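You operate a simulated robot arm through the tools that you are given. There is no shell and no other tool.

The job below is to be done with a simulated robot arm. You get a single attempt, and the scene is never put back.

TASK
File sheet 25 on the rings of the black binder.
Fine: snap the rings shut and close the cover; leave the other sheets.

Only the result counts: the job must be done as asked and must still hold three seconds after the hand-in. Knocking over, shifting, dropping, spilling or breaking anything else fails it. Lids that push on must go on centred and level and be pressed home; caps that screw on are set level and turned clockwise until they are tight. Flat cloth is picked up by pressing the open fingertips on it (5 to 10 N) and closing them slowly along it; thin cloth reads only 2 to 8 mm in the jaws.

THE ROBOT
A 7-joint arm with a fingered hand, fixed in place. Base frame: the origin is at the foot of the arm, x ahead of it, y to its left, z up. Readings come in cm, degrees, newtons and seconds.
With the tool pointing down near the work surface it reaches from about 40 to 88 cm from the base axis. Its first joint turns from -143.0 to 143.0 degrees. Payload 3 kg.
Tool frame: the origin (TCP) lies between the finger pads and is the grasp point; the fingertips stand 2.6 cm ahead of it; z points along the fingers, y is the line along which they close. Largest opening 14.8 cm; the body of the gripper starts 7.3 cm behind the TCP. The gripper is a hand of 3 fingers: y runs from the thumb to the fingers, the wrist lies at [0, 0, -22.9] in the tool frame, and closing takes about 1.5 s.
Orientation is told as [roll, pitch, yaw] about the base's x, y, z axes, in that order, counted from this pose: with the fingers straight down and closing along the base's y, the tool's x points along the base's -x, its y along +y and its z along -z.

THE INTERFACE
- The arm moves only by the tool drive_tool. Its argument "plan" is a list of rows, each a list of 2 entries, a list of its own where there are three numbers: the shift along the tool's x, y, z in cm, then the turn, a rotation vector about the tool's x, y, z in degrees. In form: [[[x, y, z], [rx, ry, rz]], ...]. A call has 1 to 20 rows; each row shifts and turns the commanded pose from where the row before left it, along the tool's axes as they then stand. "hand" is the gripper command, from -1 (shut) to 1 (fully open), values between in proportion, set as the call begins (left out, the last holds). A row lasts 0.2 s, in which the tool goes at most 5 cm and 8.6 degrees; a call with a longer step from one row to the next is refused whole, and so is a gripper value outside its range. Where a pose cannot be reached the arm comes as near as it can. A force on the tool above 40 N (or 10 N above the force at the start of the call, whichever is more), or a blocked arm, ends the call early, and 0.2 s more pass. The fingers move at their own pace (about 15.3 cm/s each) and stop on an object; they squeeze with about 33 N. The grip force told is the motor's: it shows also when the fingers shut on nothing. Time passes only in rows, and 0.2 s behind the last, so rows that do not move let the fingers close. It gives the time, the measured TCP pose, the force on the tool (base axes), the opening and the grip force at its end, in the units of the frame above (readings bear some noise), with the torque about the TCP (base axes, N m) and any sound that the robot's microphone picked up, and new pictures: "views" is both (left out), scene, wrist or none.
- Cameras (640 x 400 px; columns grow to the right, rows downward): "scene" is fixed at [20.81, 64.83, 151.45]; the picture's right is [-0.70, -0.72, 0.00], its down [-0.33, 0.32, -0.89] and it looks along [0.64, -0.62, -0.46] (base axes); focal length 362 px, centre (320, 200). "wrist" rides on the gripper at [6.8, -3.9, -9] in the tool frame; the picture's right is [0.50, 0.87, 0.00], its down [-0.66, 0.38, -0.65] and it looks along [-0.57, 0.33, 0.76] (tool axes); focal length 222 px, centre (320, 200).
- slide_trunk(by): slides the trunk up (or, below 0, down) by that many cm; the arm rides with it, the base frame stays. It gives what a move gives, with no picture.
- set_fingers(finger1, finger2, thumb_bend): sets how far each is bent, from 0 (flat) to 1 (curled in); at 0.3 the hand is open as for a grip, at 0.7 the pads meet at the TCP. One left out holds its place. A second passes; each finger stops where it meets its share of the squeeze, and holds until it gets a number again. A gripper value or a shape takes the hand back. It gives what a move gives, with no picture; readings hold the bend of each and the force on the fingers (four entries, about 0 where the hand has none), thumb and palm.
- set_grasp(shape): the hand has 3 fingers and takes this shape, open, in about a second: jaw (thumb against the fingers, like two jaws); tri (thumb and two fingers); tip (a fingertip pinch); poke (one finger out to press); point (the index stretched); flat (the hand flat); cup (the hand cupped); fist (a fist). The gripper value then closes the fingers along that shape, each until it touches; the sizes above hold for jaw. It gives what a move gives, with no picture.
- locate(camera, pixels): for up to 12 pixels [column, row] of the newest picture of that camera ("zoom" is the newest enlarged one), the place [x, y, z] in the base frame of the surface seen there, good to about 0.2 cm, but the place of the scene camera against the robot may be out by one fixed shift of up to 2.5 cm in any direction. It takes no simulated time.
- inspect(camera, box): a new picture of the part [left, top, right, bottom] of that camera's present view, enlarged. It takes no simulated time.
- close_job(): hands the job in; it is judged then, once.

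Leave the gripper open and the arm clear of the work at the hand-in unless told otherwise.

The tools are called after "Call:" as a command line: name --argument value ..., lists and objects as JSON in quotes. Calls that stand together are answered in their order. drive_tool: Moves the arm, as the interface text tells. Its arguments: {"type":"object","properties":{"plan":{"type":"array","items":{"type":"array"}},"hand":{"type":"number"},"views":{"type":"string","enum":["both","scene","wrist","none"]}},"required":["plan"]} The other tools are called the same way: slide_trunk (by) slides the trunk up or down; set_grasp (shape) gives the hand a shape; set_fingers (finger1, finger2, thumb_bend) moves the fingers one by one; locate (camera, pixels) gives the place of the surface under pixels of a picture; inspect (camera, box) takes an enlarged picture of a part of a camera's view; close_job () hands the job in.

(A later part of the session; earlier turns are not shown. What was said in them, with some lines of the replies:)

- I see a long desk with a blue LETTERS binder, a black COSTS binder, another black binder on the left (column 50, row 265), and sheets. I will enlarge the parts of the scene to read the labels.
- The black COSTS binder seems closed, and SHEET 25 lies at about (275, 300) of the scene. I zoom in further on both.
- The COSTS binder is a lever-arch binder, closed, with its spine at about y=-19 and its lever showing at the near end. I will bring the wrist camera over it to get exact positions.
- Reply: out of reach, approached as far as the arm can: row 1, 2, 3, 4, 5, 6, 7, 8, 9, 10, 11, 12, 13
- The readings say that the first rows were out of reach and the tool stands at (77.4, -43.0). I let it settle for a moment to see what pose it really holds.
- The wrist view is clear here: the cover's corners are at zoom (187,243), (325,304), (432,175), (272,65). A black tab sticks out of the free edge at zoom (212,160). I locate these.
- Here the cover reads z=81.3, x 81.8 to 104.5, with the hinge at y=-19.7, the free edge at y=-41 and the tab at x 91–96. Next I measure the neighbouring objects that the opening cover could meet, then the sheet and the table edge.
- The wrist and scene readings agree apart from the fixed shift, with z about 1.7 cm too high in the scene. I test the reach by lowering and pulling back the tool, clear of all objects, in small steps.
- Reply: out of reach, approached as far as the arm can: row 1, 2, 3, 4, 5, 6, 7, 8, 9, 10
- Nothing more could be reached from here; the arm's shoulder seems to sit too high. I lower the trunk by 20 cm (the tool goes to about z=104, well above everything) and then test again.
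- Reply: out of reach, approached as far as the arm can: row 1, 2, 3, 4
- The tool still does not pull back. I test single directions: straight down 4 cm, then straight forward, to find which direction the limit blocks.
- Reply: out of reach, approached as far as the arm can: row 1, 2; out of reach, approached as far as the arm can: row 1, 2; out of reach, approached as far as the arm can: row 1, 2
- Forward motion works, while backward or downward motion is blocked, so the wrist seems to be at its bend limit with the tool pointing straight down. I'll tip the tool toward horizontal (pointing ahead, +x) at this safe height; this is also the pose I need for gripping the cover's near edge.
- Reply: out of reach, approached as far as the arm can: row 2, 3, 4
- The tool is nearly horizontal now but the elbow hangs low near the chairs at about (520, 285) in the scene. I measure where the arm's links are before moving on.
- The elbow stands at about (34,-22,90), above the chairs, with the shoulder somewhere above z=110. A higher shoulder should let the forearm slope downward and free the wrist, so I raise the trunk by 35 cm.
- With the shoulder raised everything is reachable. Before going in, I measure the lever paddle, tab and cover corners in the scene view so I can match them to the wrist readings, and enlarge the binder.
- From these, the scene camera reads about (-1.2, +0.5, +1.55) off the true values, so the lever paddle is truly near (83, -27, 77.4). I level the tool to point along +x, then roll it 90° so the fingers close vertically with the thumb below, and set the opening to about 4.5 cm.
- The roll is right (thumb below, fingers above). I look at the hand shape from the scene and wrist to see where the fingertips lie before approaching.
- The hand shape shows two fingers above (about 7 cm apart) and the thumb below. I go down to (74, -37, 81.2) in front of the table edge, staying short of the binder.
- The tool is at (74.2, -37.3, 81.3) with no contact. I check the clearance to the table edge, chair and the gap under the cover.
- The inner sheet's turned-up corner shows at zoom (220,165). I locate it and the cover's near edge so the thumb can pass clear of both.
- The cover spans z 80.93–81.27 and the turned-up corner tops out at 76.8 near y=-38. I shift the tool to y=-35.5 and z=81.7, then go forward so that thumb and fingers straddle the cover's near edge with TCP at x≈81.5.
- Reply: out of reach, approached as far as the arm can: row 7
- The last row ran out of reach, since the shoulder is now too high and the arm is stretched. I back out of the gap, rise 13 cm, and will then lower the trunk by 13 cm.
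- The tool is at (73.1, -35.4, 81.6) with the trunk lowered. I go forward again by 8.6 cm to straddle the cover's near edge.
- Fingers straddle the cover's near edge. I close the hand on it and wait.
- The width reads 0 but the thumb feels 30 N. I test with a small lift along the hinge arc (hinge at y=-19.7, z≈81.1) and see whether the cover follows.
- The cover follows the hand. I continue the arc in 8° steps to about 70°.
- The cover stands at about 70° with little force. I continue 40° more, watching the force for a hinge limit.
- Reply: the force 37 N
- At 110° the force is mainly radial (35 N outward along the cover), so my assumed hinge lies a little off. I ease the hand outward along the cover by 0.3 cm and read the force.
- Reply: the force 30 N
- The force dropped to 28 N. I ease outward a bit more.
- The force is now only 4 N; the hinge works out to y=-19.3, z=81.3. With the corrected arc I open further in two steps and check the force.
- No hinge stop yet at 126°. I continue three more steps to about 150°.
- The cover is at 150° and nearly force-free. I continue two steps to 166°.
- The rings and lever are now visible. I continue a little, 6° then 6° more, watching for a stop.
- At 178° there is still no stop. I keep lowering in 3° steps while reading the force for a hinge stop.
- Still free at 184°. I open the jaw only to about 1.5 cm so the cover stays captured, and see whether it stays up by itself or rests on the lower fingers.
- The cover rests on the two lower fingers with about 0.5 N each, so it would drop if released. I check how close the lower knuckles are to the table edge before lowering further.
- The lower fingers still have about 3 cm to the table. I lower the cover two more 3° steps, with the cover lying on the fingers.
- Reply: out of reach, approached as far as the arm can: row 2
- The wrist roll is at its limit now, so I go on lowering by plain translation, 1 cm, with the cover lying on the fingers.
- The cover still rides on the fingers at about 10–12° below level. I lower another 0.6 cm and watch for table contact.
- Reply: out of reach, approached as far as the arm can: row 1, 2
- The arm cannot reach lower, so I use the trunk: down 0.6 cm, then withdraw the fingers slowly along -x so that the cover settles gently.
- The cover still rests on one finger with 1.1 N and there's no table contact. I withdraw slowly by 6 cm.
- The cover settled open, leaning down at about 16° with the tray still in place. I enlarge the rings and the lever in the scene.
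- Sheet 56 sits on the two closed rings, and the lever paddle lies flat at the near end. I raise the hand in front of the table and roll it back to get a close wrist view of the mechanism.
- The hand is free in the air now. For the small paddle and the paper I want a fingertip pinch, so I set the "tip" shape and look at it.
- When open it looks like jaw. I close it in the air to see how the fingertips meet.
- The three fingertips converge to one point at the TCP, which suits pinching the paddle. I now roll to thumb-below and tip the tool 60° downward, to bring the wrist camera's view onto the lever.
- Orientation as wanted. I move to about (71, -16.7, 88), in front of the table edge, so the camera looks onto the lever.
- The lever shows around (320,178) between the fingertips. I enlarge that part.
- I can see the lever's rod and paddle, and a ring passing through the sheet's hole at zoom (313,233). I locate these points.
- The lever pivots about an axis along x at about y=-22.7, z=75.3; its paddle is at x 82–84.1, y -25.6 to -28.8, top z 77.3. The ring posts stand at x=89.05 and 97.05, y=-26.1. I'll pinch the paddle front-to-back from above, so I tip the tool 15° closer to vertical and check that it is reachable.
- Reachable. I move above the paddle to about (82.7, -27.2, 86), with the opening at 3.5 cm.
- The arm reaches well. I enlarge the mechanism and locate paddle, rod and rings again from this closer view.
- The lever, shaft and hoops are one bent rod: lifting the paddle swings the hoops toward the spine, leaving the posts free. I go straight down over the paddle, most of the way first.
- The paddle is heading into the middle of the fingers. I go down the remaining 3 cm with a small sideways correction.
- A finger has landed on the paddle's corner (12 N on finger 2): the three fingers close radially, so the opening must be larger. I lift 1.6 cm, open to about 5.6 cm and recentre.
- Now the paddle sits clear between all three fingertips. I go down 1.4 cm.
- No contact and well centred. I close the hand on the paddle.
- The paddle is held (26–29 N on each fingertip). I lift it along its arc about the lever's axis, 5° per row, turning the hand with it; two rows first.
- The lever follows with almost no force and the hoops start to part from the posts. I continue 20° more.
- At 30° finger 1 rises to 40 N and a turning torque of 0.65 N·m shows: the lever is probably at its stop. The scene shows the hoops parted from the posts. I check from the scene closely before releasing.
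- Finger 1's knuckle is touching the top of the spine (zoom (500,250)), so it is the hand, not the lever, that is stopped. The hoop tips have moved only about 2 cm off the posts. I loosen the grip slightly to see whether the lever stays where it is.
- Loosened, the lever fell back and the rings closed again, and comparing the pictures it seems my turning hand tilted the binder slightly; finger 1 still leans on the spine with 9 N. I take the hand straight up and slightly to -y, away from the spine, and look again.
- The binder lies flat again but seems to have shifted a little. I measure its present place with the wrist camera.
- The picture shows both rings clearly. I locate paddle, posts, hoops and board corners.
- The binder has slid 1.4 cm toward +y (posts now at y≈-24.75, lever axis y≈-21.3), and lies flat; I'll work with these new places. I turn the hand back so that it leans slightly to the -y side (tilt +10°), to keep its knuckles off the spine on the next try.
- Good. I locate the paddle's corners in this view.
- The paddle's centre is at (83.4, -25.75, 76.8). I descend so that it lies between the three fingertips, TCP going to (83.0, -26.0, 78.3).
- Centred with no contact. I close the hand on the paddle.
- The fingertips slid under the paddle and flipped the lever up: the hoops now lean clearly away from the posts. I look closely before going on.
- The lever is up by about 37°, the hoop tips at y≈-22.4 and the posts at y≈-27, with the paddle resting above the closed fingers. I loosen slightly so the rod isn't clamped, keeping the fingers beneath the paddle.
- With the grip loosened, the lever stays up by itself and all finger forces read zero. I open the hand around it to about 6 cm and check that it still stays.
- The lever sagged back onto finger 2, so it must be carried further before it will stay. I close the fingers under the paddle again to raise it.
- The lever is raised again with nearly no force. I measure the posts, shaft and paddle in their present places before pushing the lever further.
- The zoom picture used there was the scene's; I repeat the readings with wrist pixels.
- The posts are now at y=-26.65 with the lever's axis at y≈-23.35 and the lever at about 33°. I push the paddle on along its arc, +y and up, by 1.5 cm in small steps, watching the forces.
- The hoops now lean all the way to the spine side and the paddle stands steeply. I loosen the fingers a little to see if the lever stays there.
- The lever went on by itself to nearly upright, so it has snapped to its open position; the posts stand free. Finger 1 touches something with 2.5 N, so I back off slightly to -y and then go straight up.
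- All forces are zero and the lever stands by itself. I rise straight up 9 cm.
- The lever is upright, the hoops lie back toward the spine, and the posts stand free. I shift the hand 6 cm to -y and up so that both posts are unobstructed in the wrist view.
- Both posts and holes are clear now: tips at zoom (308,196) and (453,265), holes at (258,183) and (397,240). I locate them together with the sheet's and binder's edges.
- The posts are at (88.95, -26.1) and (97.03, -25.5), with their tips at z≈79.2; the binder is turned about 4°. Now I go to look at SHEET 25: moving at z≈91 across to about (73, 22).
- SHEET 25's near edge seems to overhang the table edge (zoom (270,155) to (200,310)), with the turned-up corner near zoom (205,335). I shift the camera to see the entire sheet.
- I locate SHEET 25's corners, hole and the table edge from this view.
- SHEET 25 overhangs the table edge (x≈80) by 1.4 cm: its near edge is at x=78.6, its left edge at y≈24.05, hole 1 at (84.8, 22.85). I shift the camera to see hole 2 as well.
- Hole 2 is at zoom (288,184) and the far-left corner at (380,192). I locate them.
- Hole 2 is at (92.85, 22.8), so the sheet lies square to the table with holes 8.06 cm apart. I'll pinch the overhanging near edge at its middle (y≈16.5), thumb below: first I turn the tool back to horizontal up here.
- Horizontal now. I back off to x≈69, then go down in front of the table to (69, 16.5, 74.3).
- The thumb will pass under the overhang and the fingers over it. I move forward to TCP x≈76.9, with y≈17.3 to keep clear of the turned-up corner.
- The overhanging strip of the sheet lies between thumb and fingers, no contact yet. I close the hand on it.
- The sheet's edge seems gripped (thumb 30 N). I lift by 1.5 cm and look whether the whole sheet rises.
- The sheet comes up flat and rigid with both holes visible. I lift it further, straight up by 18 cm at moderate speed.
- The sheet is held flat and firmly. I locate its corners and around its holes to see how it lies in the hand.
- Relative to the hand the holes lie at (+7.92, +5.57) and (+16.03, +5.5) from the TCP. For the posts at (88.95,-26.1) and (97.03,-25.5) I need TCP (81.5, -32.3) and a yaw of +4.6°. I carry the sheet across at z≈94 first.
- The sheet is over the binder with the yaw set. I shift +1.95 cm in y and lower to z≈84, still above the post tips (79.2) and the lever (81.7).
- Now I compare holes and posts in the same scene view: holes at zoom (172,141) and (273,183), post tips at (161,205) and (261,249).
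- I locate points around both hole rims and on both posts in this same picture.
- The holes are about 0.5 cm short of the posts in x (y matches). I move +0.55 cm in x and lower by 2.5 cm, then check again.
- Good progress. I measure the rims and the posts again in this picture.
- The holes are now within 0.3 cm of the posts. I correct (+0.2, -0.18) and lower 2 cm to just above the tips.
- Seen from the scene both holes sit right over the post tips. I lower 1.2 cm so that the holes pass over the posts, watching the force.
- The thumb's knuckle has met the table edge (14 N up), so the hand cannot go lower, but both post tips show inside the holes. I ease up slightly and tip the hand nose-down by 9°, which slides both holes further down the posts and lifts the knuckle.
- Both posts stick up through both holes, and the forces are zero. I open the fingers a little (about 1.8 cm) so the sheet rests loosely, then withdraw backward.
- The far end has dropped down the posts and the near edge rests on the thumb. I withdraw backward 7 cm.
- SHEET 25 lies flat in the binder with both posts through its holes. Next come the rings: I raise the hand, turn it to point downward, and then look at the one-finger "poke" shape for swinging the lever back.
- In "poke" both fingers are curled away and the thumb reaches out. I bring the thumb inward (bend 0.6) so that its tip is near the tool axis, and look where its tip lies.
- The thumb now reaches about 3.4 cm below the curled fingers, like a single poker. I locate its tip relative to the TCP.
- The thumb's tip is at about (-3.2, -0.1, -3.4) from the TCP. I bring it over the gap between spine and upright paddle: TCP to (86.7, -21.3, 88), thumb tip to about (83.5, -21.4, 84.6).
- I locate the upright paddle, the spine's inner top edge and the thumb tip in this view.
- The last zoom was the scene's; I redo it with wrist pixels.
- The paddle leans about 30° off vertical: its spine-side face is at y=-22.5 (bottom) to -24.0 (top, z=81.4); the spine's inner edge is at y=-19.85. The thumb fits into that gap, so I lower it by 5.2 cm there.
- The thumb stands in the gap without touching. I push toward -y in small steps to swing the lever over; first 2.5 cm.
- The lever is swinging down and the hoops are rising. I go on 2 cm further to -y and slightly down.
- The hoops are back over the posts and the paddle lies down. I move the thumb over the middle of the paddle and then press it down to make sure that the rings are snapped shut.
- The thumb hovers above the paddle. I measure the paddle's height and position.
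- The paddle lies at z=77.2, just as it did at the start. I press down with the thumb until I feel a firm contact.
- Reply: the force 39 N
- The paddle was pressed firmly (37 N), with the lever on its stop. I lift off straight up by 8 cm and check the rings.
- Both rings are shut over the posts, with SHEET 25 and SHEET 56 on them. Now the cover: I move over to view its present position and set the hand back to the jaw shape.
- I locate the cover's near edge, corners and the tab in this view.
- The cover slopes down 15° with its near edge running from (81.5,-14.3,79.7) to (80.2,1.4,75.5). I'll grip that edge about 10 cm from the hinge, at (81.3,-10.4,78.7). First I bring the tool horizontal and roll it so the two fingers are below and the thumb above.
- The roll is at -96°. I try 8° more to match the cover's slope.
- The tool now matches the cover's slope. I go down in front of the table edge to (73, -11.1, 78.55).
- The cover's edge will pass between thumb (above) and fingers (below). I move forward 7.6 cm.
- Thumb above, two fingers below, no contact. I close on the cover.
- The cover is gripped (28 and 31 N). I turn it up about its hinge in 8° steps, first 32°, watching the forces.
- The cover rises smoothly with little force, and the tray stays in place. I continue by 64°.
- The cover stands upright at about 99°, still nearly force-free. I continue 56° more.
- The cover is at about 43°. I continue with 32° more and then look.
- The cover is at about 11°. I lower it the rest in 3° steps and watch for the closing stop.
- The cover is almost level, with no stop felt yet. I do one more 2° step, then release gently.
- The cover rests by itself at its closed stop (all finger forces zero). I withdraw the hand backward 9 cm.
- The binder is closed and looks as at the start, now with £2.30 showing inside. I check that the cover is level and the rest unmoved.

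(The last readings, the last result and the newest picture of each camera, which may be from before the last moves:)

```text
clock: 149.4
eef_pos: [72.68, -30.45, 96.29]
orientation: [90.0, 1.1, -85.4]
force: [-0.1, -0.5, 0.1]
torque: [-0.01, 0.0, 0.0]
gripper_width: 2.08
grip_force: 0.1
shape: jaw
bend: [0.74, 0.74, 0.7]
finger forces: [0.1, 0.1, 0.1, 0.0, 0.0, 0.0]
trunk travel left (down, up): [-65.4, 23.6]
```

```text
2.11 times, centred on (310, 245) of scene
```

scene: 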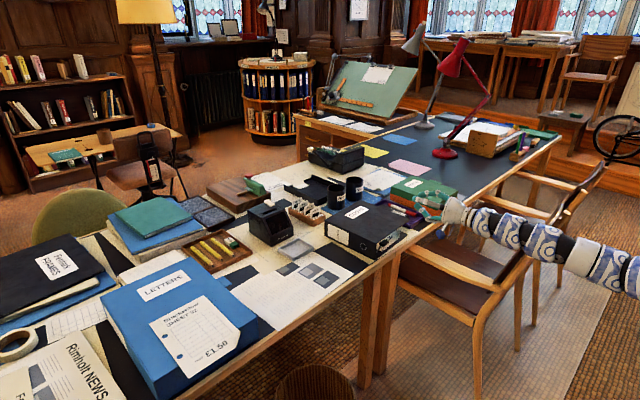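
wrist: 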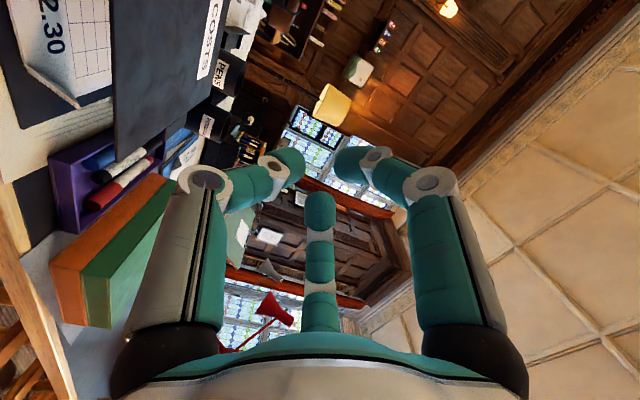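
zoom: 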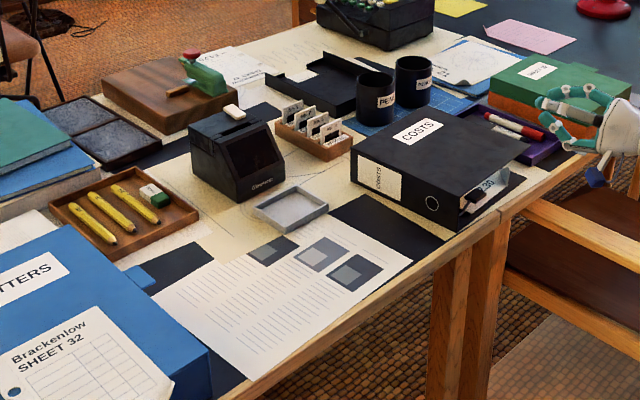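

The cover is level at the same height as at the start, the lever is flat, and the tray and other things read the same as before. I open the gripper and move the arm back and up, clear of the work.

Call:
drive_tool --plan '[[[0, 2, -2], [0, 0, 0]], [[0, 2, -2], [0, 0, 0]], [[0, 2, -2], [0, 0, 0]], [[0, 2, -2], [0, 0, 0]], [[0, 0, 0], [0, 0, 0]], [[0, 0, 0], [0, 0, 0]], [[0, 0, 0], [0, 0, 0]], [[0, 0, 0], [0, 0, 0]]]' --hand 1

Call:
inspect --camera "scene" --box '[320, 180, 440, 270]'

```text
clock: 151.2
eef_pos: [64.61, -31.42, 104.32]
orientation: [90.1, 1.3, -85.5]
force: [0.3, -0.5, 0.0]
torque: [-0.02, -0.02, 0.03]
gripper_width: 14.78
grip_force: 0.1
shape: jaw
bend: [0.3, 0.3, 0.3]
finger forces: [0.0, 0.0, 0.0, 0.0, 0.0, 0.0]
trunk travel left (down, up): [-65.4, 23.6]
```

scene: 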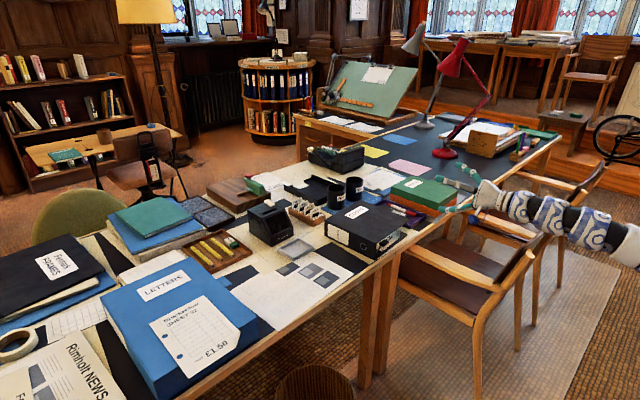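
wrist: 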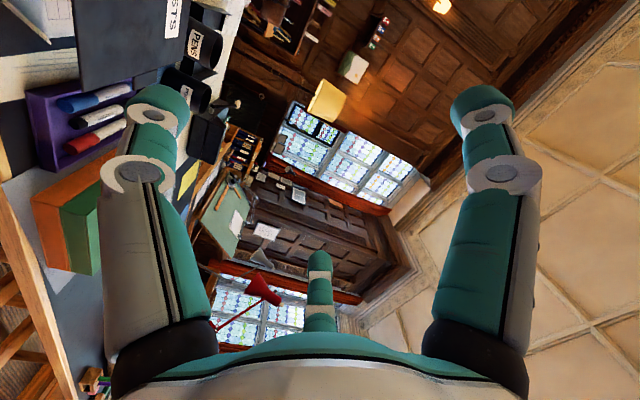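

```text
4.44 times, centred on (380, 225) of scene
```

zoom: 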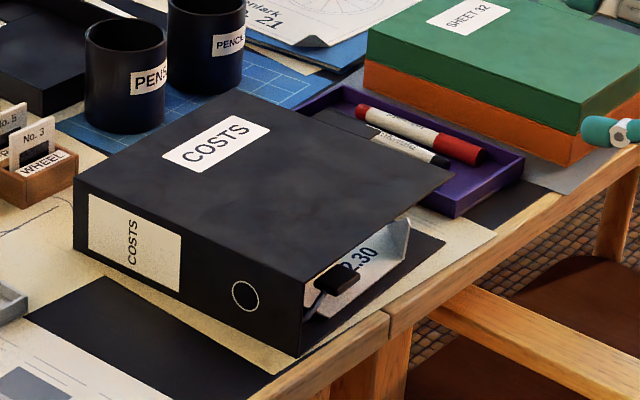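

SHEET 25 is on both closed rings of the black COSTS binder with SHEET 56. The cover is closed and level, the gripper is open and the arm is clear. I hand the job in.

Call:
close_job

```text
The job is handed in.
```

Sheet 25 is filed in the black COSTS binder. Both rings pass through its holes, the rings are shut and the cover is closed.

- **Rings:** I pressed the lever down firmly, and it lies flat at the same height as at the start. The microphone reported no click.
- **Other sheets:** Sheet 56 stayed on the rings underneath. I did not touch the other sheets.
- **Binder position:** On my first try at the lever, the hand pushed the binder about 1.4 cm sideways. It has since moved back close to its old place, but sits turned by about 4°.
- **Nearby things:** The open cover leaned toward the grey tray. The tray and the card box read the same positions afterwards as before.

The gripper is open and the arm is clear of the desk. I handed the job in, and no verdict came back.
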